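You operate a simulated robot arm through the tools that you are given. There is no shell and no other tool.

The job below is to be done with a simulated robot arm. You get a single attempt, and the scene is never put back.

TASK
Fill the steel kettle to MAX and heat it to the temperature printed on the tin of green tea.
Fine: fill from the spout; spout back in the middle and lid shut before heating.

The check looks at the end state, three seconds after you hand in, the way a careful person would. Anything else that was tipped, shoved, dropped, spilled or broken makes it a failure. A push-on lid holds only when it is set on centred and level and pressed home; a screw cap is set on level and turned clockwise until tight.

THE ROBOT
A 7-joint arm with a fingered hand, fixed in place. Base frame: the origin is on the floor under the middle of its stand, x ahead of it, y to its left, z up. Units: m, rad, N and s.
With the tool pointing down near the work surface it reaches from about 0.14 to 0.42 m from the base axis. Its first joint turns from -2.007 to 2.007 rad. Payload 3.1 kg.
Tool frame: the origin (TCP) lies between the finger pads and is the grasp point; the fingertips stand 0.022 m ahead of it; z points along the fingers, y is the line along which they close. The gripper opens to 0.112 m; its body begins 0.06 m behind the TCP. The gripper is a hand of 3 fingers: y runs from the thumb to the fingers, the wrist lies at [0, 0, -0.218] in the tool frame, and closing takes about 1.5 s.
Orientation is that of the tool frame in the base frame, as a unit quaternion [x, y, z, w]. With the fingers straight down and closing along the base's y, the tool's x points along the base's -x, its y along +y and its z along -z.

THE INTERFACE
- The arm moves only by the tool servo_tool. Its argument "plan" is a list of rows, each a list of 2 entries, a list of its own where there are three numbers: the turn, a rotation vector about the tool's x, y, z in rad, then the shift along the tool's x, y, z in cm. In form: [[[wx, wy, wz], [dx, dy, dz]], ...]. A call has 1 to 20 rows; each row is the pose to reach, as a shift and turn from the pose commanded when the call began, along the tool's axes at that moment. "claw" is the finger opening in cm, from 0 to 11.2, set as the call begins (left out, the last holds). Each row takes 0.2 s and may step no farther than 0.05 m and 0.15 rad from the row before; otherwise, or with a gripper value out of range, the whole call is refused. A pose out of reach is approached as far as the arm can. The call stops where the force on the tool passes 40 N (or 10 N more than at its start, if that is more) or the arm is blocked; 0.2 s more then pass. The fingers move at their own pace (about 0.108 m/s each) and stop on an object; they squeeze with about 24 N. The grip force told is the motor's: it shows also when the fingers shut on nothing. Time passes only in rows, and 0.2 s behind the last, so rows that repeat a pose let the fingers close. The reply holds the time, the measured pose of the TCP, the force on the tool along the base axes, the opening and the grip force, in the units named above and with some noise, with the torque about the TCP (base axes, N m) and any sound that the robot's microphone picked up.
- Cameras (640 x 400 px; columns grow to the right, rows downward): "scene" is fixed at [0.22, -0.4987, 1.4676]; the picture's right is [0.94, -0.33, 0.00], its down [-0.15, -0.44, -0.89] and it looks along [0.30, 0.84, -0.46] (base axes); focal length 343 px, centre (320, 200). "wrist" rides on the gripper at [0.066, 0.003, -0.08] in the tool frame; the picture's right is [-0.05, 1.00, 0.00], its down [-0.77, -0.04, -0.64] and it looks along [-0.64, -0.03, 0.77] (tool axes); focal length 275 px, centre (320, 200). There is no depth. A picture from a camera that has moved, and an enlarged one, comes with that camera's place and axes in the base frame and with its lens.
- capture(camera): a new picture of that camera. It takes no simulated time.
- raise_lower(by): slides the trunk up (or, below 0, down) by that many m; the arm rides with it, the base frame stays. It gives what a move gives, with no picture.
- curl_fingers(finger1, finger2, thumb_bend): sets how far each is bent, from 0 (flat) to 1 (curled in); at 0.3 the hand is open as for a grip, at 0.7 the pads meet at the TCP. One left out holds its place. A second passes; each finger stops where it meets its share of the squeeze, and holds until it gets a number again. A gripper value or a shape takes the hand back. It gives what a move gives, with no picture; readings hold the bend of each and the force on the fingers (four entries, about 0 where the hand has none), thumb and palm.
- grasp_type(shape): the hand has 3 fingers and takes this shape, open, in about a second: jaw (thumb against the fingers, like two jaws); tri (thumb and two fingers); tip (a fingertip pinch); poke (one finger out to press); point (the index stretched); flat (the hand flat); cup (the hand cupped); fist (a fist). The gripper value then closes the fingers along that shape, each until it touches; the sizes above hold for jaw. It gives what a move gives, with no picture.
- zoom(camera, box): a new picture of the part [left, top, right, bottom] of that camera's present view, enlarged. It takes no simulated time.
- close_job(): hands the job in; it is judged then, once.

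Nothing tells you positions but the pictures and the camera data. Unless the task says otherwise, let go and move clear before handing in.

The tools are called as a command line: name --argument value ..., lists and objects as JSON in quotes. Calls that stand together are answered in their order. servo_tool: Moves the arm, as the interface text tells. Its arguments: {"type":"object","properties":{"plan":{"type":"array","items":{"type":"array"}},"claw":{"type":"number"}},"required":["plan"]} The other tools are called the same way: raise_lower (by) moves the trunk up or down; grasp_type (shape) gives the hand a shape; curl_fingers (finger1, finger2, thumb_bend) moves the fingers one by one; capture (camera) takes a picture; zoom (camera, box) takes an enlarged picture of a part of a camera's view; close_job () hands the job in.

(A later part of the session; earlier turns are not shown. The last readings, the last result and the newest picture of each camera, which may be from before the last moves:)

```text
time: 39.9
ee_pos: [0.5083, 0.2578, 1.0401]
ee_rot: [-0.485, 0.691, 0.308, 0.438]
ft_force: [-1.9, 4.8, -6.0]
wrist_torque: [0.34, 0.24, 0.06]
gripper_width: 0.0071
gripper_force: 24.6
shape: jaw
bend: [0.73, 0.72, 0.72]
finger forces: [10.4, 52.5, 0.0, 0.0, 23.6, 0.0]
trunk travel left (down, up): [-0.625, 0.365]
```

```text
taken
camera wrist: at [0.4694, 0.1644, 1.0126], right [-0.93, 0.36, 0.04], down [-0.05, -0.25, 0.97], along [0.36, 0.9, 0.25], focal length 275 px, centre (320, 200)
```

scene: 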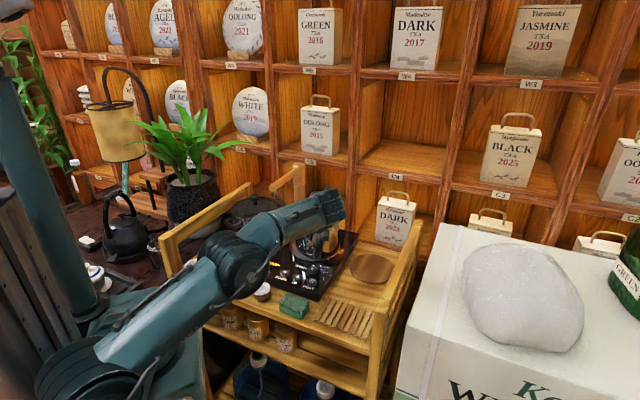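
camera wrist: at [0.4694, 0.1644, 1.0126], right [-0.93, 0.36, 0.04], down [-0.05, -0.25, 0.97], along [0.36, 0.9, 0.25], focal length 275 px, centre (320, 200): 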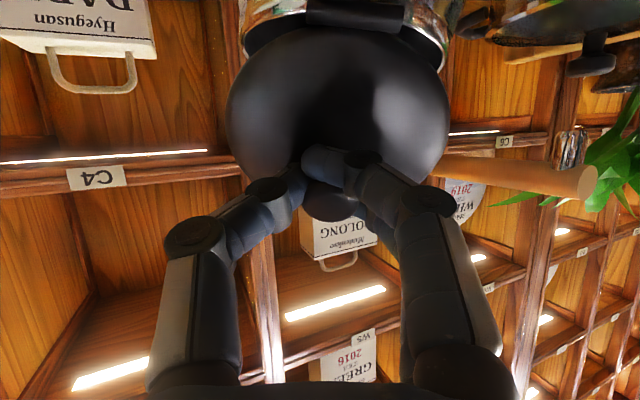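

The arm still holds the lid but everything is ~3 cm off sideways. I shift the hand back along the hinge direction to return the kettle onto its seat.

servo_tool --plan '[[[0, 0, 0], [0, 0.8, 0]], [[0, 0, 0], [0, 1.6, 0]], [[0, 0, 0], [0, 2.4, 0]]]'

capture --camera "scene"

capture --camera "wrist"

```text
time: 40.7
ee_pos: [0.4845, 0.2653, 1.0392]
ee_rot: [-0.485, 0.691, 0.308, 0.439]
ft_force: [-1.3, 3.0, -5.3]
wrist_torque: [0.18, 0.04, 0.09]
gripper_width: 0.0067
gripper_force: 23.7
shape: jaw
bend: [0.75, 0.71, 0.72]
finger forces: [14.1, 48.8, 0.0, 0.0, 21.4, 0.1]
trunk travel left (down, up): [-0.625, 0.365]
```

```text
taken
```

scene: 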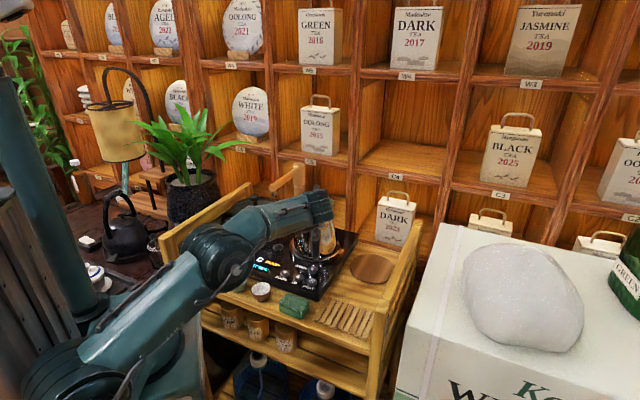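

```text
taken
camera wrist: at [0.4462, 0.1722, 1.0134], right [-0.93, 0.36, 0.04], down [-0.05, -0.25, 0.97], along [0.36, 0.9, 0.25], focal length 275 px, centre (320, 200)
```

wrist: 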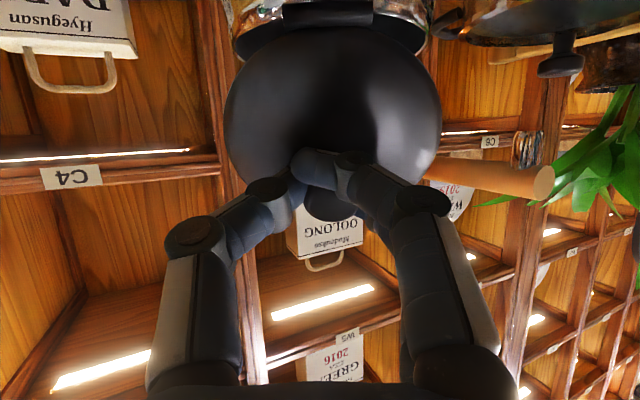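

zoom --camera "scene" --box '[270, 180, 370, 290]'

zoom --camera "wrist" --box '[200, 0, 480, 180]'

```text
3.64 times, centred on (320, 235) of scene
camera zoom: at [0.22, -0.4987, 1.4676], right [0.94, -0.33, 0.0], down [-0.15, -0.44, -0.89], along [0.3, 0.84, -0.46], focal length 1248 px, centre (320, 73)
```

zoom: 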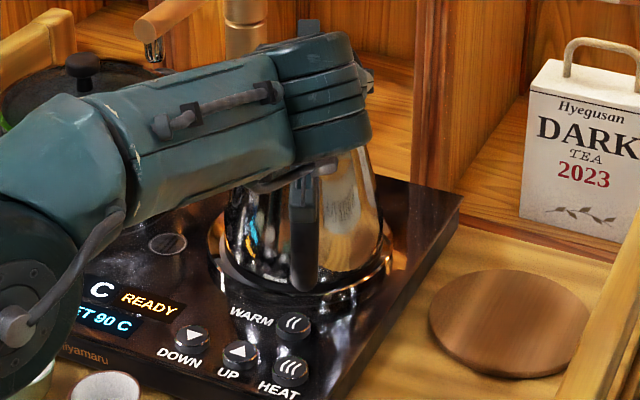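

```text
2.22 times, centred on (340, 90) of wrist
camera zoom: at [0.4462, 0.1722, 1.0134], right [-0.93, 0.36, 0.04], down [-0.05, -0.25, 0.97], along [0.36, 0.9, 0.25], focal length 612 px, centre (276, 444)
```

zoom: 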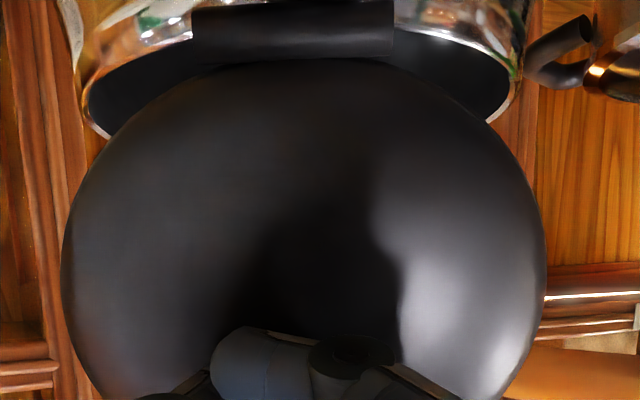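

The kettle is almost back on its ring. I make the last small sideways and downward correction to unload it.

servo_tool --plan '[[[0, 0, 0], [0.18, 0.6, 0.09]], [[0, 0, 0], [0.36, 1.2, 0.18]]]'

zoom --camera "scene" --box '[270, 180, 370, 290]'

capture --camera "wrist"

```text
time: 41.3
ee_pos: [0.4748, 0.2683, 1.036]
ee_rot: [-0.483, 0.691, 0.307, 0.441]
ft_force: [3.0, 0.7, 1.9]
wrist_torque: [-0.06, -0.1, -0.06]
gripper_width: 0.0068
gripper_force: 23.7
shape: jaw
bend: [0.75, 0.71, 0.72]
finger forces: [9.4, 49.7, 0.1, 0.0, 26.8, 0.1]
trunk travel left (down, up): [-0.625, 0.365]
```

```text
3.64 times, centred on (320, 235) of scene
camera zoom: at [0.22, -0.4987, 1.4676], right [0.94, -0.33, 0.0], down [-0.15, -0.44, -0.89], along [0.3, 0.84, -0.46], focal length 1248 px, centre (320, 73)
```

zoom: 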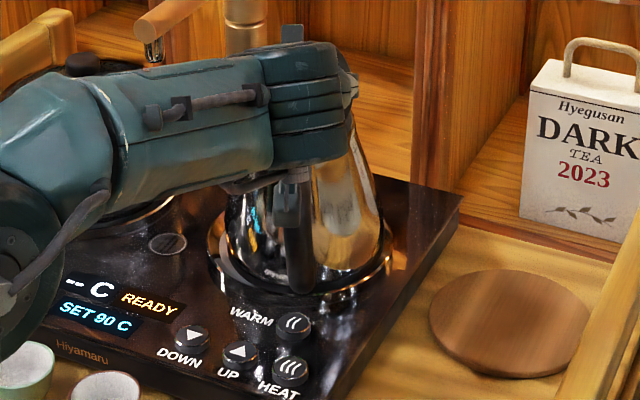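

```text
taken
camera wrist: at [0.4359, 0.175, 1.01], right [-0.93, 0.36, 0.04], down [-0.05, -0.25, 0.97], along [0.36, 0.9, 0.25], focal length 275 px, centre (320, 200)
```

wrist: 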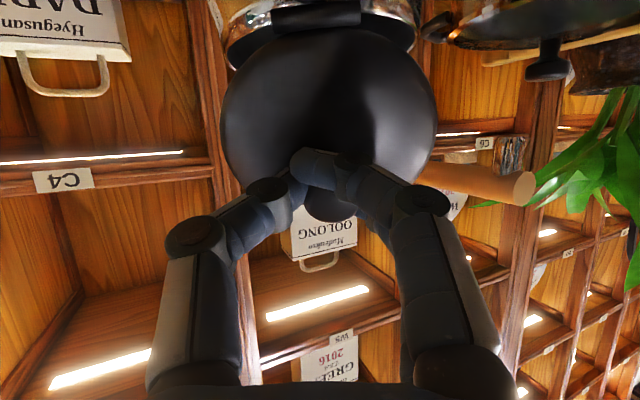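

The display now shows "-- C", so the kettle isn't seated properly on its base. I look closely at the kettle foot versus the ring.

zoom --camera "scene" --box '[295, 220, 345, 270]'

zoom --camera "scene" --box '[240, 245, 300, 280]'

```text
8.00 times, centred on (320, 245) of scene
camera zoom: at [0.22, -0.4987, 1.4676], right [0.94, -0.33, 0.0], down [-0.15, -0.44, -0.89], along [0.3, 0.84, -0.46], focal length 2744 px, centre (320, -160)
```

zoom: 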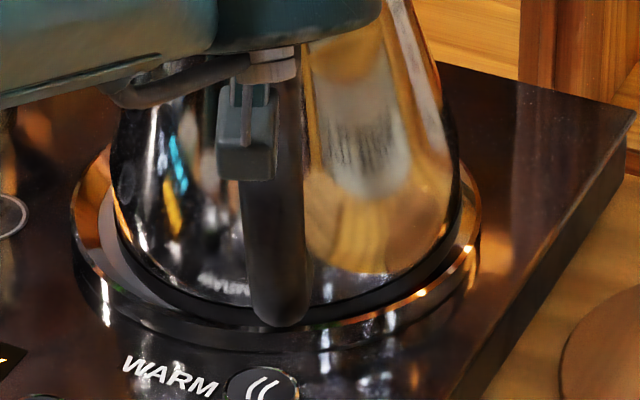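

```text
10.67 times, centred on (270, 262) of scene
camera zoom: at [0.22, -0.4987, 1.4676], right [0.94, -0.33, 0.0], down [-0.15, -0.44, -0.89], along [0.3, 0.84, -0.46], focal length 3659 px, centre (853, -467)
```

zoom: 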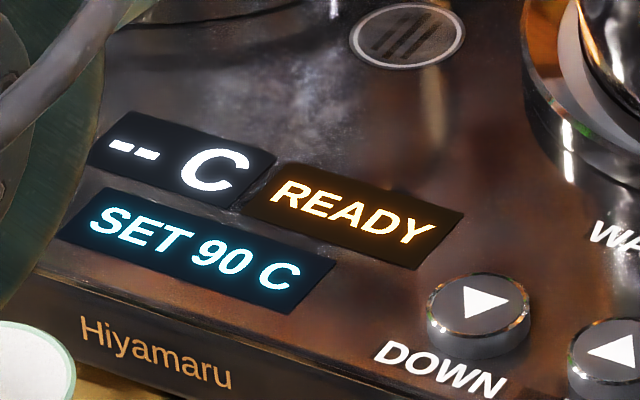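

The lid is at about 70° now. I carry on over the top in this posture, keeping pitch constant, in small steps.

servo_tool --plan '[[[0, 0, 0], [0.3, 0, -0.42]], [[0, 0, 0], [0.61, 0, -0.84]]]'

capture --camera "wrist"

zoom --camera "scene" --box '[240, 170, 360, 280]'

```text
time: 41.9
ee_pos: [0.4747, 0.2634, 1.0358]
ee_rot: [-0.485, 0.692, 0.308, 0.438]
ft_force: [0.3, 2.9, 1.4]
wrist_torque: [0.17, 0.05, 0.08]
gripper_width: 0.0068
gripper_force: 24.1
shape: jaw
bend: [0.75, 0.71, 0.72]
finger forces: [11.1, 49.2, 0.1, 0.0, 23.7, 0.1]
out of reach, approached as far as the arm can: row 1, 2
trunk travel left (down, up): [-0.625, 0.365]
```

```text
taken
camera wrist: at [0.4363, 0.1691, 1.01], right [-0.93, 0.36, 0.04], down [-0.05, -0.25, 0.97], along [0.36, 0.9, 0.25], focal length 275 px, centre (320, 200)
```

wrist: 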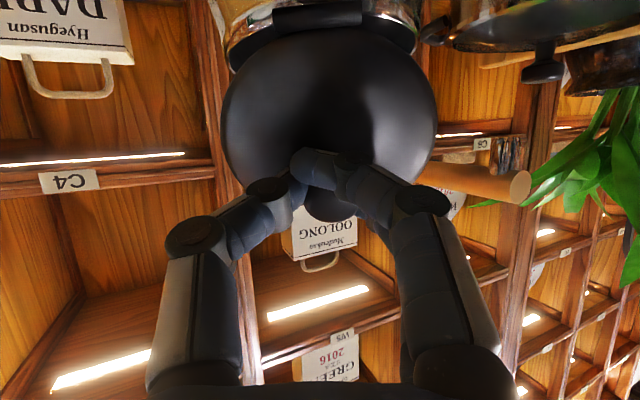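

```text
3.64 times, centred on (300, 225) of scene
camera zoom: at [0.22, -0.4987, 1.4676], right [0.94, -0.33, 0.0], down [-0.15, -0.44, -0.89], along [0.3, 0.84, -0.46], focal length 1248 px, centre (393, 109)
```

zoom: 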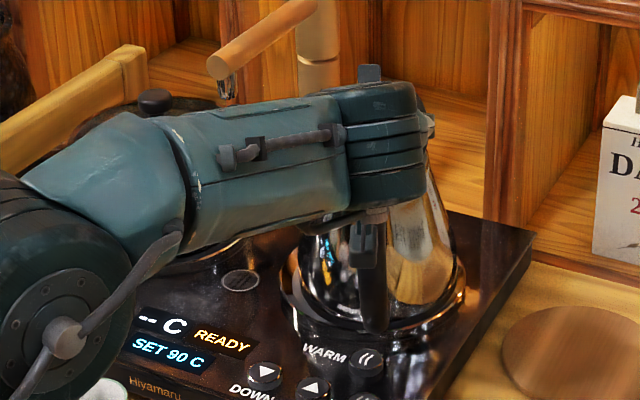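

The arm is stuck at a joint limit in this posture. Easing the pitch back while continuing along the arc should relieve it, so I try that in small steps with the lid still held.

servo_tool --plan '[[[0, 0.064, 0], [0.25, 0, -0.3]], [[0, 0.128, 0], [0.5, 0, -0.65]]]'

capture --camera "wrist"

capture --camera "scene"

```text
time: 42.5
ee_pos: [0.4727, 0.2539, 1.0338]
ee_rot: [-0.503, 0.718, 0.277, 0.394]
ft_force: [1.7, 2.6, -0.8]
wrist_torque: [0.15, 0.04, 0.01]
gripper_width: 0.0065
gripper_force: 24.1
shape: jaw
bend: [0.75, 0.71, 0.72]
finger forces: [11.7, 44.7, 0.1, 0.0, 23.6, 0.0]
trunk travel left (down, up): [-0.625, 0.365]
```

```text
taken
camera wrist: at [0.4335, 0.1587, 1.0209], right [-0.93, 0.36, 0.04], down [-0.01, -0.13, 0.99], along [0.37, 0.92, 0.12], focal length 275 px, centre (320, 200)
```

wrist: 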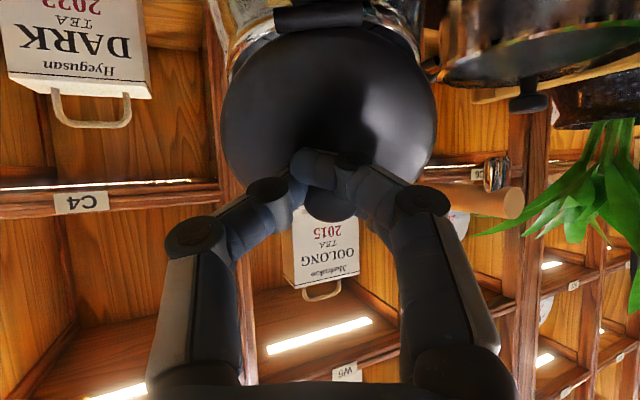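

```text
taken
```

scene: 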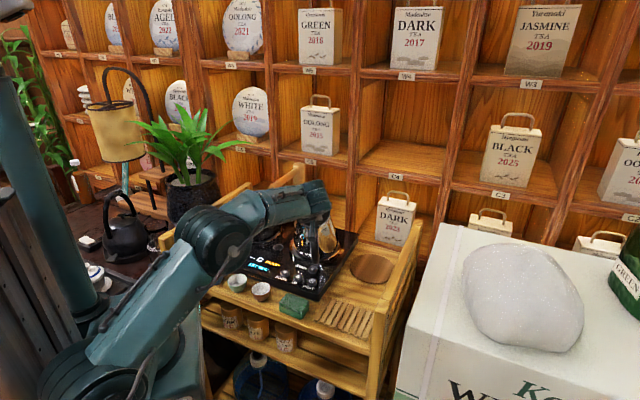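

zoom --camera "scene" --box '[270, 170, 360, 270]'

zoom --camera "wrist" --box '[190, 0, 470, 230]'

```text
4.00 times, centred on (315, 220) of scene
camera zoom: at [0.22, -0.4987, 1.4676], right [0.94, -0.33, 0.0], down [-0.15, -0.44, -0.89], along [0.3, 0.84, -0.46], focal length 1372 px, centre (340, 120)
```

zoom: 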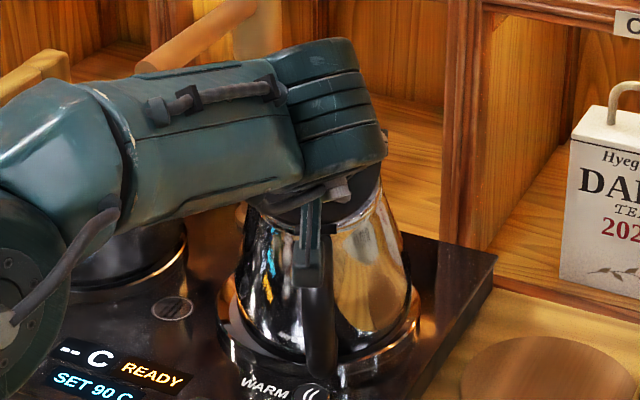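

```text
1.74 times, centred on (330, 115) of wrist
camera zoom: at [0.4335, 0.1587, 1.0209], right [-0.93, 0.36, 0.04], down [-0.01, -0.13, 0.99], along [0.37, 0.92, 0.12], focal length 479 px, centre (303, 348)
```

zoom: 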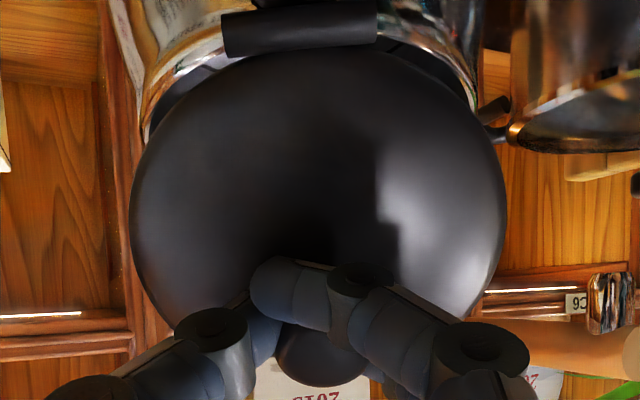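

The grip was so tight that the lid couldn't pivot in it and the kettle got dragged toward the handle instead. I push it back the same way, keeping the lid angle, to return the kettle to its seat.

servo_tool --plan '[[[0, 0, 0], [-0.5, 0.17, 0.77]], [[0, 0, 0], [-1.04, 0.34, 1.53]], [[0, 0, 0], [-1.56, 0.51, 2.3]], [[0, 0, 0], [-2.08, 0.68, 3.06]]]'

zoom --camera "scene" --box '[240, 170, 360, 290]'

capture --camera "wrist"

```text
time: 43.5
ee_pos: [0.4786, 0.2907, 1.0357]
ee_rot: [-0.503, 0.719, 0.276, 0.393]
ft_force: [1.5, -1.0, -1.5]
wrist_torque: [0.01, 0.12, -0.08]
gripper_width: 0.0069
gripper_force: 24.0
shape: jaw
bend: [0.75, 0.71, 0.72]
finger forces: [13.9, 32.0, 0.1, 0.1, 32.2, 0.1]
trunk travel left (down, up): [-0.625, 0.365]
```

```text
3.33 times, centred on (300, 230) of scene
camera zoom: at [0.22, -0.4987, 1.4676], right [0.94, -0.33, 0.0], down [-0.15, -0.44, -0.89], along [0.3, 0.84, -0.46], focal length 1144 px, centre (387, 100)
```

zoom: 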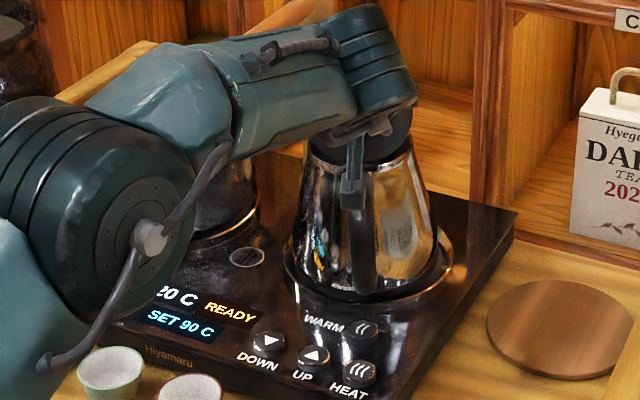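

```text
taken
camera wrist: at [0.4401, 0.1952, 1.0217], right [-0.93, 0.36, 0.04], down [-0.01, -0.13, 0.99], along [0.37, 0.92, 0.12], focal length 275 px, centre (320, 200)
```

wrist: 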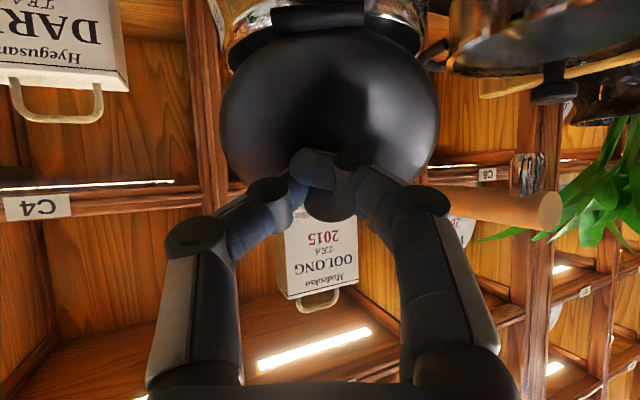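

The display is back to 20 C, so the kettle is seated again and the lid is held about 50° open. I test whether a slightly larger opening command softens the grip so the knob can pivot.

servo_tool --plan '[[[0, 0, 0], [0, 0, 0]], [[0, 0, 0], [0, 0, 0]]]' --claw 0.6

capture --camera "wrist"

```text
time: 44.1
ee_pos: [0.4788, 0.2922, 1.036]
ee_rot: [-0.504, 0.717, 0.278, 0.393]
ft_force: [2.7, -1.2, -2.3]
wrist_torque: [-0.03, -0.1, -0.08]
gripper_width: 0.0056
gripper_force: 0.1
shape: jaw
bend: [0.74, 0.7, 0.7]
finger forces: [10.8, 24.9, 0.1, 0.1, 0.1, 0.0]
trunk travel left (down, up): [-0.625, 0.365]
```

```text
taken
camera wrist: at [0.4399, 0.1954, 1.0224], right [-0.93, 0.36, 0.04], down [-0.01, -0.13, 0.99], along [0.37, 0.92, 0.12], focal length 275 px, centre (320, 200)
```

wrist: 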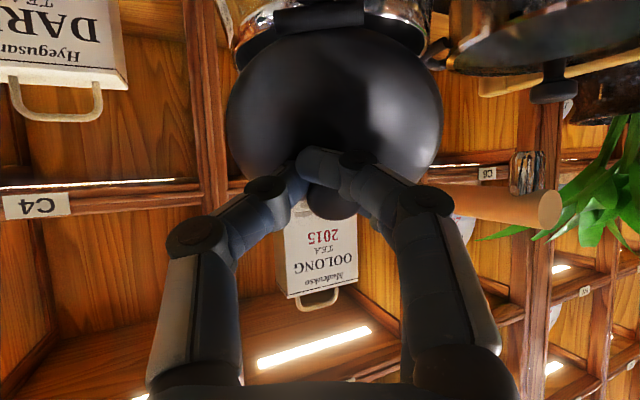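

The knob is wedged between the two fingers, which makes the grip rigid. I lower the lid back down along the same arc and will re-grasp it with just one finger and the thumb so it can pivot.

servo_tool --plan '[[[0, 0.0655, 0], [-0.19, 0, 0.51]], [[0, 0.1309, 0], [-0.37, 0, 1.02]], [[0, 0.1964, 0], [-0.47, 0, 1.56]], [[0, 0.2618, 0], [-0.57, 0, 2.09]], [[0, 0.3273, 0], [-0.58, 0, 2.63]], [[0, 0.3927, 0], [-0.58, 0, 3.16]], [[0, 0.4582, 0], [-0.5, 0, 3.7]], [[0, 0.5236, 0], [-0.41, 0, 4.23]], [[0, 0.5891, 0], [-0.23, 0, 4.73]], [[0, 0.64, 0], [-0.08, 0, 5.15]]]'

capture --camera "wrist"

zoom --camera "scene" --box '[240, 150, 360, 290]'

```text
time: 46.3
ee_pos: [0.4931, 0.3329, 1.0094]
ee_rot: [-0.565, 0.805, 0.104, 0.148]
ft_force: [0.2, -0.2, 0.9]
wrist_torque: [-0.1, 0.04, 0.01]
gripper_width: 0.0064
gripper_force: 0.1
shape: jaw
bend: [0.73, 0.69, 0.7]
finger forces: [5.1, 3.0, 0.0, 0.1, 2.3, 0.0]
trunk travel left (down, up): [-0.625, 0.365]
```

```text
taken
camera wrist: at [0.4582, 0.2494, 1.0594], right [-0.92, 0.38, 0.02], down [0.2, 0.45, 0.87], along [0.32, 0.81, -0.49], focal length 275 px, centre (320, 200)
```

wrist: 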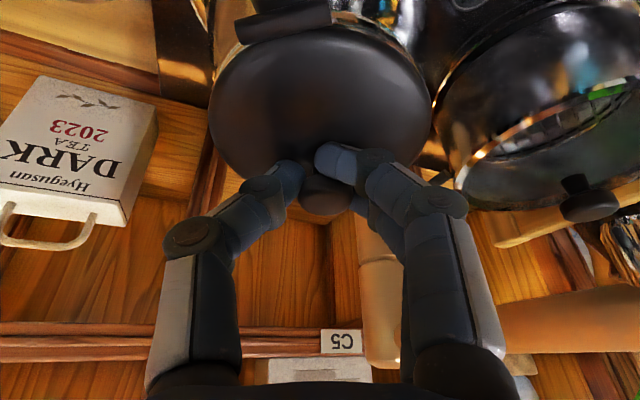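

```text
2.86 times, centred on (300, 220) of scene
camera zoom: at [0.22, -0.4987, 1.4676], right [0.94, -0.33, 0.0], down [-0.15, -0.44, -0.89], along [0.3, 0.84, -0.46], focal length 980 px, centre (377, 143)
```

zoom: 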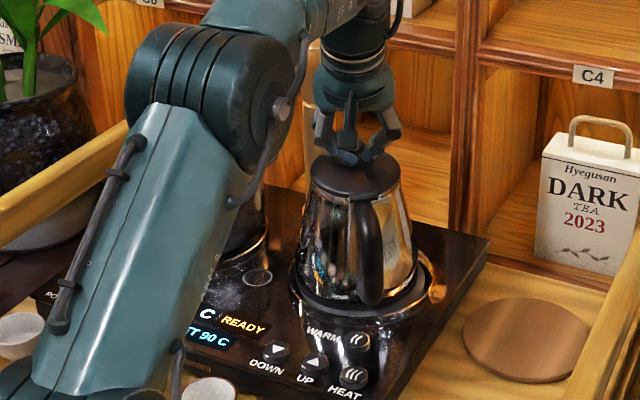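

Lid is down again, kettle seated, posture normal. I open the fingers into a two-finger pinch shape (finger 2 held out of the way).

curl_fingers --finger1 0.48 --finger2 0.3 --thumb_bend 0.48

capture --camera "wrist"

zoom --camera "scene" --box '[270, 160, 350, 260]'

```text
time: 47.3
ee_pos: [0.4931, 0.3325, 1.0081]
ee_rot: [-0.564, 0.805, 0.104, 0.148]
ft_force: [-0.4, 0.2, 0.7]
wrist_torque: [-0.01, 0.01, 0.02]
gripper_width: 0.0601
gripper_force: 0.0
shape: fingers
bend: [0.48, 0.3, 0.48]
finger forces: [0.0, 0.0, 0.0, 0.1, 0.2, 0.0]
trunk travel left (down, up): [-0.625, 0.365]
```

```text
taken
camera wrist: at [0.4584, 0.249, 1.0595], right [-0.92, 0.38, 0.02], down [0.2, 0.45, 0.87], along [0.32, 0.81, -0.49], focal length 275 px, centre (320, 200)
```

wrist: 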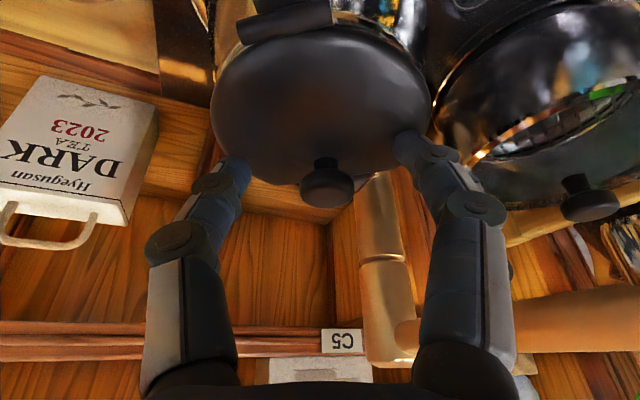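

```text
4.00 times, centred on (310, 210) of scene
camera zoom: at [0.22, -0.4987, 1.4676], right [0.94, -0.33, 0.0], down [-0.15, -0.44, -0.89], along [0.3, 0.84, -0.46], focal length 1372 px, centre (360, 160)
```

zoom: 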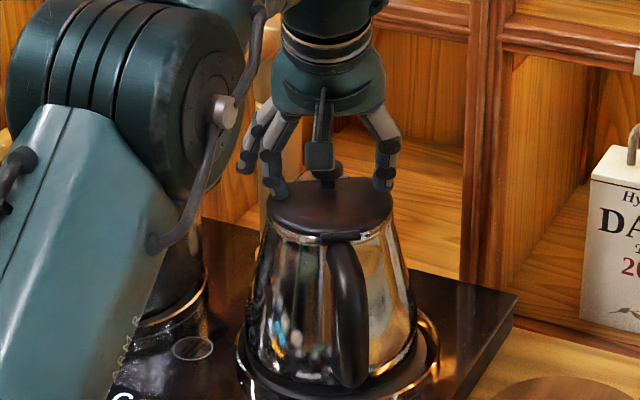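

The kettle rotated a few degrees on its base (fine, it is a swivel seat); knob now at about (0.492, 0.3415). I centre the thumb and finger 1 on it and pinch with those two only.

servo_tool --plan '[[[0, 0, 0], [-0.6, 0.17, 0]], [[0, 0, 0], [-1.1, 0.35, 0]]]'

capture --camera "wrist"

```text
time: 47.9
ee_pos: [0.4953, 0.3435, 1.0125]
ee_rot: [-0.564, 0.805, 0.105, 0.149]
ft_force: [0.2, 0.1, 0.9]
wrist_torque: [0.01, 0.0, 0.01]
gripper_width: 0.0602
gripper_force: 0.0
shape: fingers
bend: [0.48, 0.3, 0.48]
finger forces: [0.1, 0.1, 0.0, 0.0, 0.0, 0.0]
trunk travel left (down, up): [-0.625, 0.365]
```

```text
taken
camera wrist: at [0.4589, 0.2597, 1.0637], right [-0.92, 0.38, 0.02], down [0.2, 0.45, 0.87], along [0.32, 0.81, -0.49], focal length 275 px, centre (320, 200)
```

wrist: 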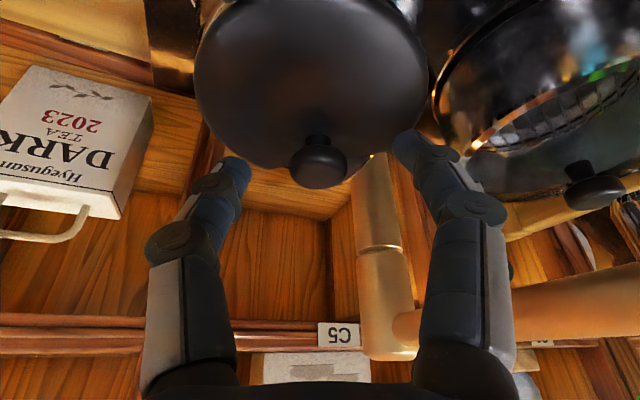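

curl_fingers --finger1 0.75 --finger2 0.3 --thumb_bend 0.75

capture --camera "wrist"

zoom --camera "scene" --box '[270, 160, 350, 260]'

```text
time: 48.9
ee_pos: [0.4957, 0.3429, 1.0135]
ee_rot: [-0.565, 0.805, 0.103, 0.148]
ft_force: [3.6, -1.5, 0.2]
wrist_torque: [-0.01, -0.11, -0.02]
gripper_width: 0.016
gripper_force: 9.5
shape: fingers
bend: [0.7, 0.3, 0.68]
finger forces: [7.7, 0.2, 0.0, 0.0, 11.7, 0.0]
trunk travel left (down, up): [-0.625, 0.365]
```

```text
taken
camera wrist: at [0.4596, 0.2594, 1.0633], right [-0.92, 0.38, 0.02], down [0.2, 0.45, 0.87], along [0.32, 0.81, -0.49], focal length 275 px, centre (320, 200)
```

wrist: 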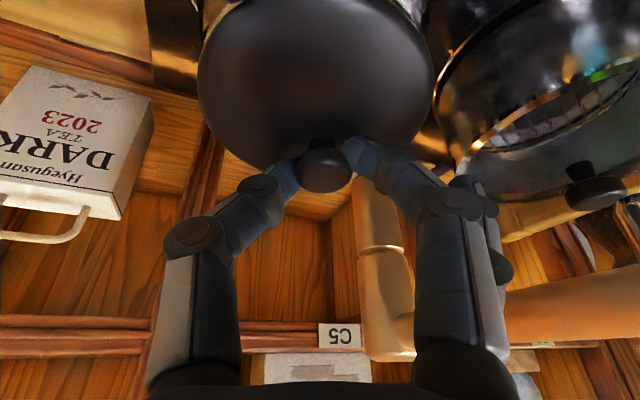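

```text
4.00 times, centred on (310, 210) of scene
camera zoom: at [0.22, -0.4987, 1.4676], right [0.94, -0.33, 0.0], down [-0.15, -0.44, -0.89], along [0.3, 0.84, -0.46], focal length 1372 px, centre (360, 160)
```

zoom: 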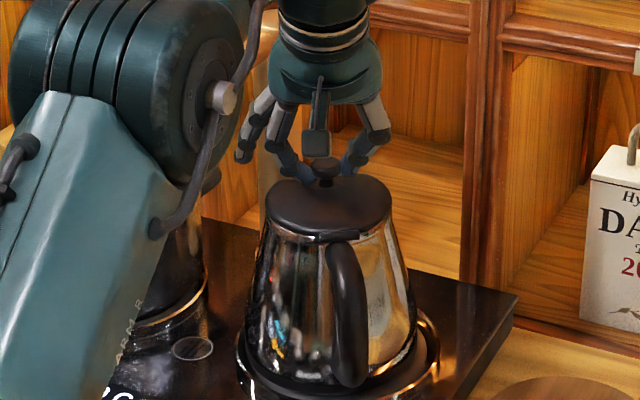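

A light two-finger pinch (≈8–12 N) holds the knob, so it can pivot. I lift along the arc again, to 30° first.

servo_tool --plan '[[[0, -0.0262, 0], [0.1, -0.04, -0.54]], [[0, -0.0524, 0], [0.24, -0.08, -1.08]], [[0, -0.0785, 0], [0.43, -0.13, -1.6]], [[0, -0.1047, 0], [0.65, -0.17, -2.11]], [[0, -0.1309, 0], [0.93, -0.23, -2.58]], [[0, -0.1571, 0], [1.23, -0.29, -3.05]]]'

capture --camera "wrist"

zoom --camera "scene" --box '[240, 150, 360, 290]'

```text
time: 50.3
ee_pos: [0.4892, 0.322, 1.0363]
ee_rot: [-0.555, 0.791, 0.149, 0.211]
ft_force: [3.1, -2.2, 0.4]
wrist_torque: [-0.07, -0.02, 0.02]
gripper_width: 0.0112
gripper_force: 7.5
shape: fingers
bend: [0.71, 0.3, 0.69]
finger forces: [6.7, 0.1, 0.1, 0.1, 8.7, 0.0]
trunk travel left (down, up): [-0.625, 0.365]
```

```text
taken
camera wrist: at [0.4516, 0.2306, 1.0724], right [-0.93, 0.38, 0.02], down [0.15, 0.32, 0.94], along [0.35, 0.87, -0.35], focal length 275 px, centre (320, 200)
```

wrist: 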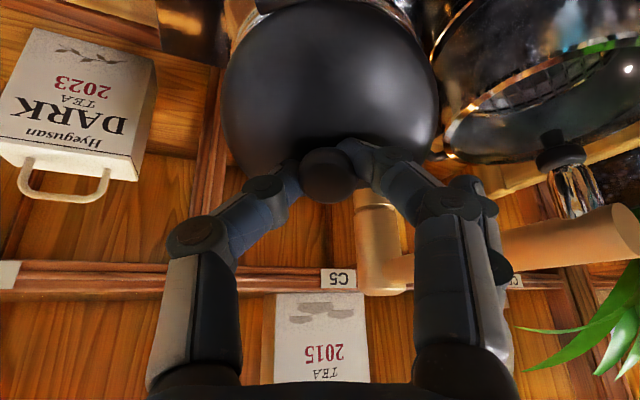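

```text
2.86 times, centred on (300, 220) of scene
camera zoom: at [0.22, -0.4987, 1.4676], right [0.94, -0.33, 0.0], down [-0.15, -0.44, -0.89], along [0.3, 0.84, -0.46], focal length 980 px, centre (377, 143)
```

zoom: 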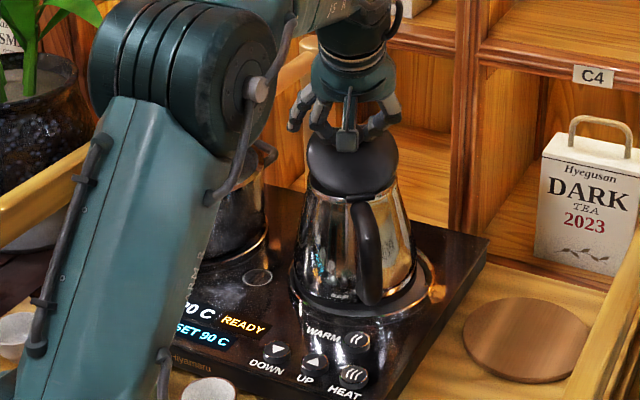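

Works well: lid about 30° up, kettle still reads 20 C. I continue to about 55°.

servo_tool --plan '[[[0, -0.0262, 0], [0.29, -0.06, -0.48]], [[0, -0.0524, 0], [0.6, -0.13, -0.95]], [[0, -0.0785, 0], [0.96, -0.2, -1.38]], [[0, -0.1047, 0], [1.34, -0.28, -1.79]], [[0, -0.1309, 0], [1.77, -0.35, -2.16]]]'

capture --camera "wrist"

zoom --camera "scene" --box '[240, 150, 360, 290]'

```text
time: 51.5
ee_pos: [0.4835, 0.2949, 1.0465]
ee_rot: [-0.544, 0.775, 0.185, 0.262]
ft_force: [1.4, 0.1, 0.2]
wrist_torque: [0.09, -0.04, -0.06]
gripper_width: 0.0087
gripper_force: 11.7
shape: fingers
bend: [0.72, 0.3, 0.69]
finger forces: [14.4, 0.0, 0.0, 0.0, 9.3, 0.0]
trunk travel left (down, up): [-0.625, 0.365]
```

```text
taken
camera wrist: at [0.4449, 0.2012, 1.0697], right [-0.93, 0.38, 0.03], down [0.11, 0.2, 0.97], along [0.36, 0.91, -0.23], focal length 275 px, centre (320, 200)
```

wrist: 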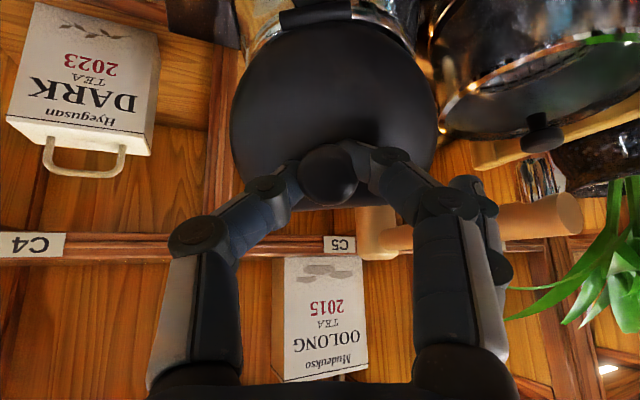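

```text
2.86 times, centred on (300, 220) of scene
camera zoom: at [0.22, -0.4987, 1.4676], right [0.94, -0.33, 0.0], down [-0.15, -0.44, -0.89], along [0.3, 0.84, -0.46], focal length 980 px, centre (377, 143)
```

zoom: 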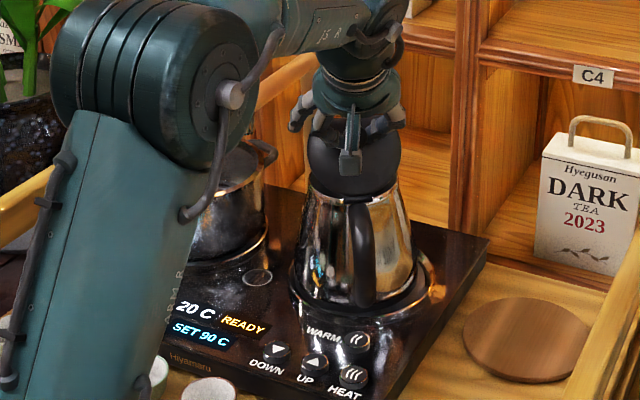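

Lid at about 55°, pivoting nicely with the kettle still seated. I continue to about 80°.

servo_tool --plan '[[[0, -0.0262, 0], [0.38, -0.08, -0.41]], [[0, -0.0524, 0], [0.84, -0.15, -0.75]], [[0, -0.0785, 0], [1.3, -0.23, -1.09]], [[0, -0.1047, 0], [1.79, -0.3, -1.36]], [[0, -0.1309, 0], [2.3, -0.38, -1.61]]]'

capture --camera "wrist"

zoom --camera "scene" --box '[240, 150, 360, 290]'

```text
time: 52.7
ee_pos: [0.4768, 0.2676, 1.0473]
ee_rot: [-0.53, 0.757, 0.22, 0.313]
ft_force: [5.2, -0.3, 4.1]
wrist_torque: [0.1, -0.12, -0.24]
gripper_width: 0.0088
gripper_force: 15.0
shape: fingers
bend: [0.71, 0.3, 0.72]
finger forces: [9.5, 0.0, 0.0, 0.1, 20.7, 0.0]
trunk travel left (down, up): [-0.625, 0.365]
```

```text
taken
camera wrist: at [0.4384, 0.1713, 1.0559], right [-0.93, 0.37, 0.03], down [0.07, 0.08, 0.99], along [0.37, 0.93, -0.1], focal length 275 px, centre (320, 200)
```

wrist: 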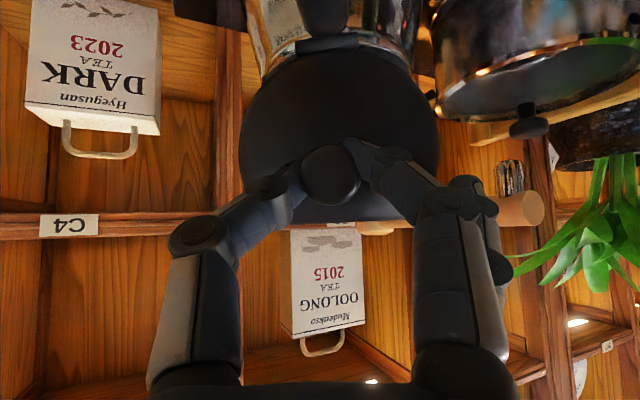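

```text
2.86 times, centred on (300, 220) of scene
camera zoom: at [0.22, -0.4987, 1.4676], right [0.94, -0.33, 0.0], down [-0.15, -0.44, -0.89], along [0.3, 0.84, -0.46], focal length 980 px, centre (377, 143)
```

zoom: 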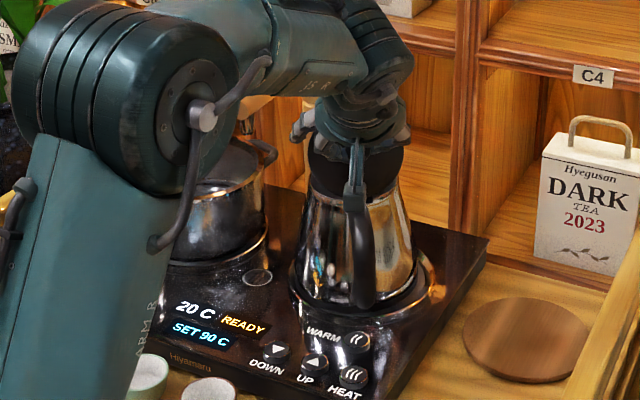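

servo_tool --plan '[[[0, -0.0262, 0], [0.5, -0.07, -0.26]], [[0, -0.0524, 0], [1.01, -0.15, -0.49]], [[0, -0.0785, 0], [1.55, -0.21, -0.66]]]'

capture --camera "wrist"

zoom --camera "scene" --box '[240, 150, 360, 290]'

```text
time: 53.5
ee_pos: [0.4739, 0.2527, 1.0387]
ee_rot: [-0.521, 0.744, 0.24, 0.343]
ft_force: [3.0, 0.6, 7.0]
wrist_torque: [0.06, -0.13, -0.17]
gripper_width: 0.0064
gripper_force: 10.4
shape: fingers
bend: [0.71, 0.3, 0.73]
finger forces: [5.4, 0.0, 0.1, 0.1, 15.5, 0.0]
trunk travel left (down, up): [-0.625, 0.365]
```

```text
taken
camera wrist: at [0.434, 0.1549, 1.041], right [-0.93, 0.37, 0.04], down [0.04, 0.0, 1.0], along [0.37, 0.93, -0.02], focal length 275 px, centre (320, 200)
```

wrist: 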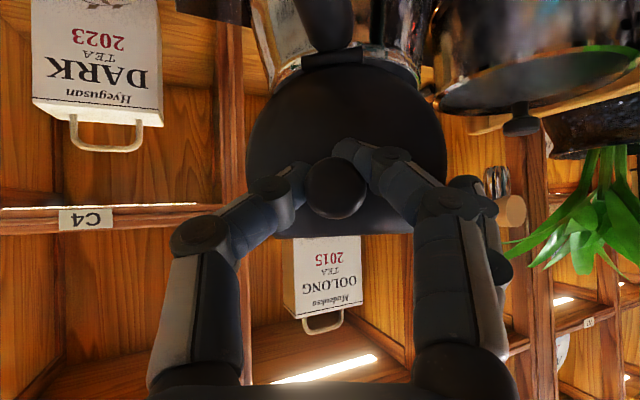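

```text
2.86 times, centred on (300, 220) of scene
camera zoom: at [0.22, -0.4987, 1.4676], right [0.94, -0.33, 0.0], down [-0.15, -0.44, -0.89], along [0.3, 0.84, -0.46], focal length 980 px, centre (377, 143)
```

zoom: 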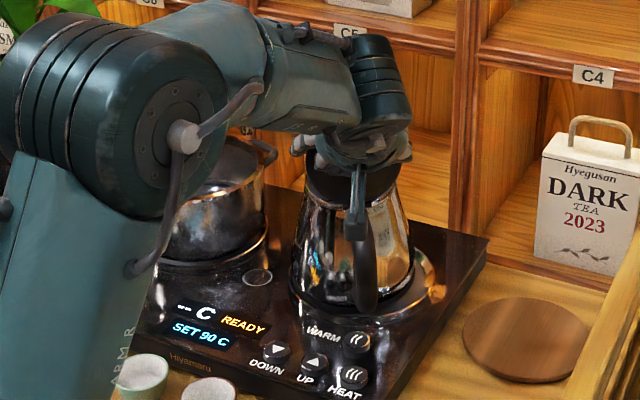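

The lid is now about vertical, but the display dropped to "-- C" and I'm pressing down 7 N, so I'm likely at the lid's stop. I ease up a few millimetres.

servo_tool --plan '[[[0, 0, 0], [-0.2, 0.1, -0.15]], [[0, 0, 0], [-0.45, 0.2, -0.25]]]'

capture --camera "wrist"

zoom --camera "scene" --box '[240, 150, 360, 290]'

```text
time: 54.1
ee_pos: [0.4734, 0.2547, 1.0427]
ee_rot: [-0.522, 0.744, 0.24, 0.34]
ft_force: [1.5, 1.2, -7.1]
wrist_torque: [-0.05, -0.08, -0.18]
gripper_width: 0.0076
gripper_force: 12.8
shape: fingers
bend: [0.71, 0.3, 0.72]
finger forces: [10.2, 0.1, 0.0, 0.0, 14.0, 0.0]
trunk travel left (down, up): [-0.625, 0.365]
```

```text
taken
camera wrist: at [0.4334, 0.1582, 1.0441], right [-0.93, 0.37, 0.04], down [0.04, 0.01, 1.0], along [0.37, 0.93, -0.02], focal length 275 px, centre (320, 200)
```

wrist: 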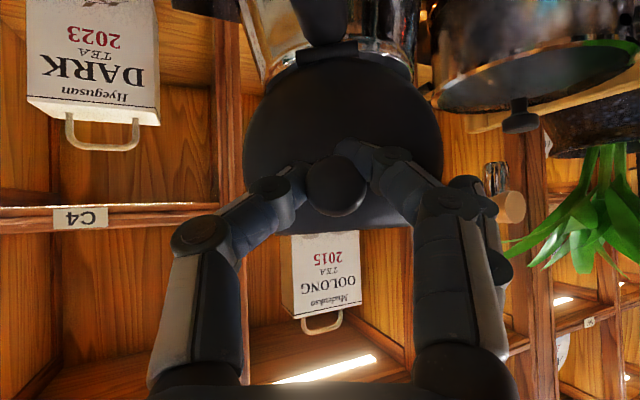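

```text
2.86 times, centred on (300, 220) of scene
camera zoom: at [0.22, -0.4987, 1.4676], right [0.94, -0.33, 0.0], down [-0.15, -0.44, -0.89], along [0.3, 0.84, -0.46], focal length 980 px, centre (377, 143)
```

zoom: 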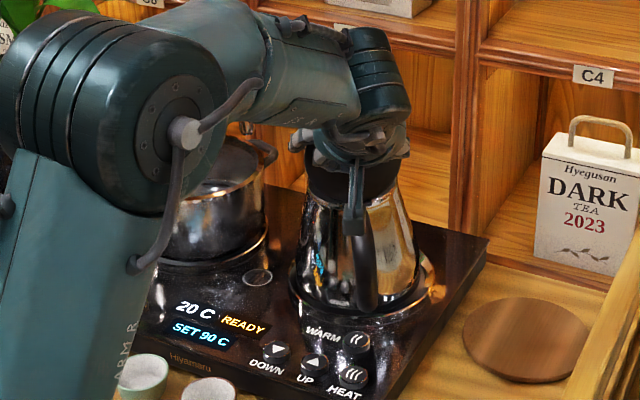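

servo_tool --plan '[[[0, 0, 0], [0.15, 0, 0.12]]]'

zoom --camera "scene" --box '[280, 180, 350, 270]'

zoom --camera "wrist" --box '[220, 0, 480, 260]'

```text
time: 54.5
ee_pos: [0.4727, 0.2536, 1.0427]
ee_rot: [-0.521, 0.744, 0.24, 0.342]
ft_force: [2.2, 1.6, -4.0]
wrist_torque: [-0.02, -0.06, -0.14]
gripper_width: 0.0072
gripper_force: 11.1
shape: fingers
bend: [0.71, 0.3, 0.72]
finger forces: [8.9, 0.0, 0.1, 0.0, 13.7, 0.1]
trunk travel left (down, up): [-0.625, 0.365]
```

```text
4.44 times, centred on (315, 225) of scene
camera zoom: at [0.22, -0.4987, 1.4676], right [0.94, -0.33, 0.0], down [-0.15, -0.44, -0.89], along [0.3, 0.84, -0.46], focal length 1525 px, centre (342, 89)
```

zoom: 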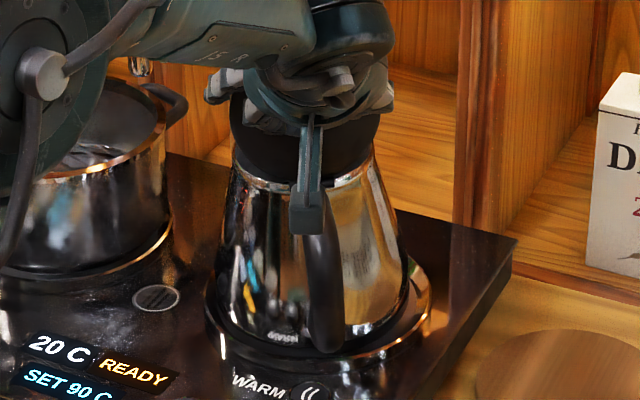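

```text
1.54 times, centred on (350, 130) of wrist
camera zoom: at [0.4337, 0.158, 1.0436], right [-0.93, 0.37, 0.04], down [0.04, 0.01, 1.0], along [0.37, 0.93, -0.02], focal length 424 px, centre (274, 308)
```

zoom: 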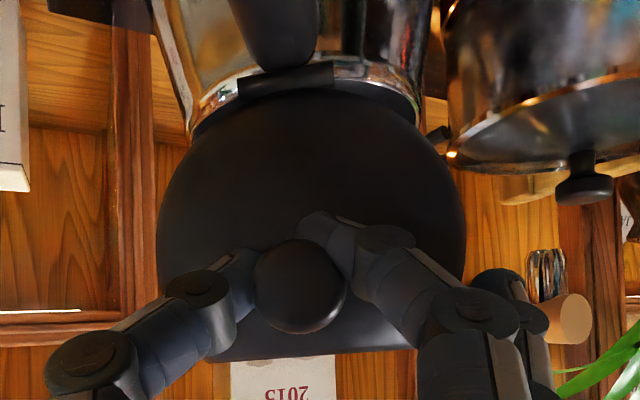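

The lid is about vertical (past balance, its knob hangs toward the handle) and the display reads 20 C. I open the fingers gently and see if it stays.

curl_fingers --finger1 0.45 --finger2 0.3 --thumb_bend 0.45

capture --camera "wrist"

zoom --camera "scene" --box '[280, 180, 350, 270]'

```text
time: 55.5
ee_pos: [0.4723, 0.2546, 1.0417]
ee_rot: [-0.521, 0.744, 0.239, 0.342]
ft_force: [-0.3, 0.5, 0.2]
wrist_torque: [-0.02, 0.0, -0.02]
gripper_width: 0.0687
gripper_force: 0.2
shape: fingers
bend: [0.45, 0.3, 0.45]
finger forces: [0.1, 0.0, 0.1, 0.0, 0.1, 0.1]
trunk travel left (down, up): [-0.625, 0.365]
```

```text
taken
camera wrist: at [0.4331, 0.1573, 1.0438], right [-0.93, 0.37, 0.04], down [0.04, 0.0, 1.0], along [0.37, 0.93, -0.02], focal length 275 px, centre (320, 200)
```

wrist: 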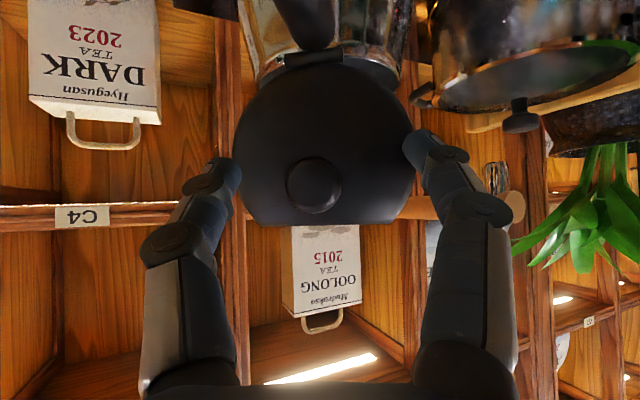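

```text
4.44 times, centred on (315, 225) of scene
camera zoom: at [0.22, -0.4987, 1.4676], right [0.94, -0.33, 0.0], down [-0.15, -0.44, -0.89], along [0.3, 0.84, -0.46], focal length 1525 px, centre (342, 89)
```

zoom: 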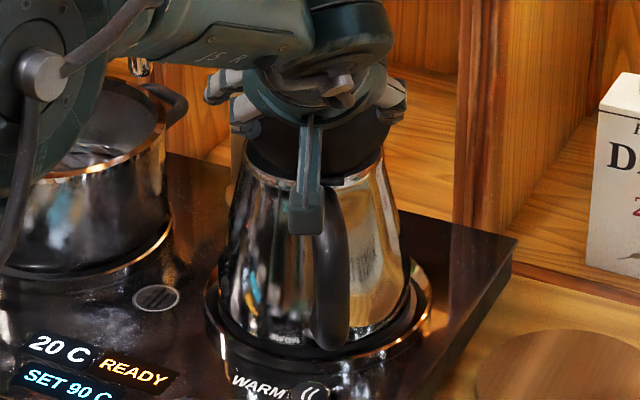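

The lid stays open by itself and the kettle reads 20 C. I back the hand straight out, up and away, before going to swing the spout.

servo_tool --plan '[[[0, 0, 0], [0, 0, -2.0]], [[0, 0, 0], [0, 0, -4.5]], [[0, 0, 0], [-1.0, 0, -8.0]], [[0, 0.13, 0], [-4.0, 0, -10.0]], [[0, 0.26, 0], [-7.0, 0, -11.0]], [[0, 0.39, 0], [-8.0, 0, -11.0]], [[0, 0.52, 0], [-8.0, 0, -11.0]]]'

capture --camera "scene"

capture --camera "wrist"

```text
time: 57.1
ee_pos: [0.4623, 0.2254, 1.1756]
ee_rot: [-0.565, 0.807, 0.097, 0.139]
ft_force: [0.4, 0.8, 0.7]
wrist_torque: [-0.02, -0.02, 0.02]
gripper_width: 0.0689
gripper_force: 0.0
shape: fingers
bend: [0.45, 0.3, 0.45]
finger forces: [0.1, 0.0, 0.1, 0.0, 0.0, 0.1]
trunk travel left (down, up): [-0.625, 0.365]
```

```text
taken
```

scene: 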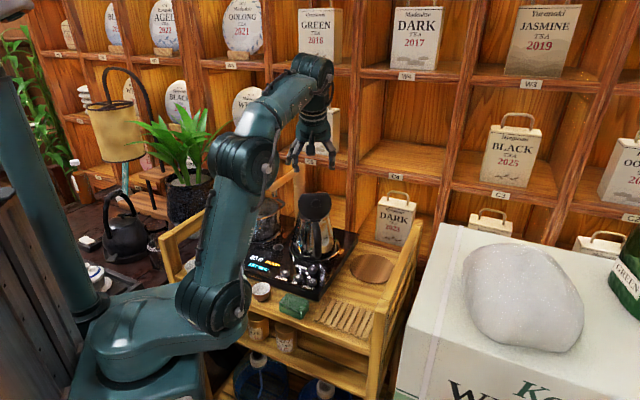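

```text
taken
camera wrist: at [0.4277, 0.1428, 1.2275], right [-0.92, 0.38, 0.02], down [0.21, 0.47, 0.86], along [0.32, 0.79, -0.52], focal length 275 px, centre (320, 200)
```

wrist: 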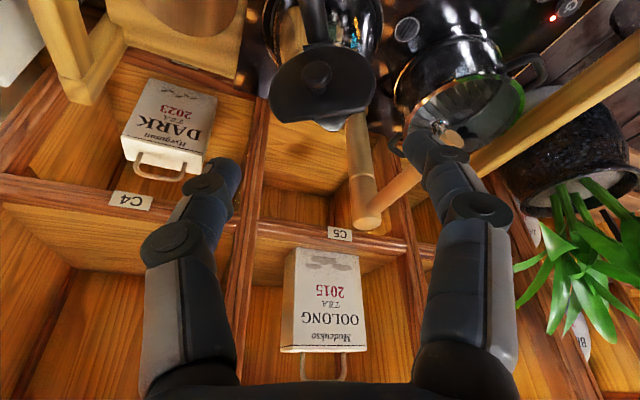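

zoom --camera "scene" --box '[240, 160, 360, 300]'

zoom --camera "wrist" --box '[240, 0, 500, 240]'

```text
2.86 times, centred on (300, 230) of scene
camera zoom: at [0.22, -0.4987, 1.4676], right [0.94, -0.33, 0.0], down [-0.15, -0.44, -0.89], along [0.3, 0.84, -0.46], focal length 980 px, centre (377, 114)
```

zoom: 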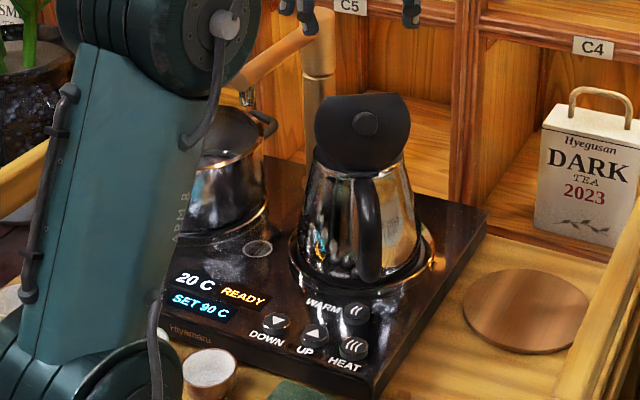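

```text
1.67 times, centred on (370, 120) of wrist
camera zoom: at [0.4277, 0.1428, 1.2275], right [-0.92, 0.38, 0.02], down [0.21, 0.47, 0.86], along [0.32, 0.79, -0.52], focal length 459 px, centre (237, 333)
```

zoom: 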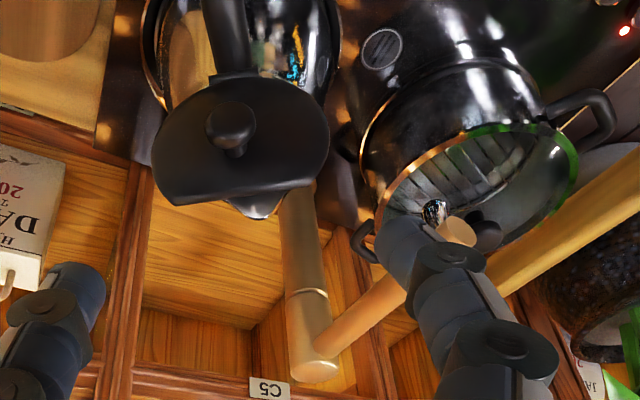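

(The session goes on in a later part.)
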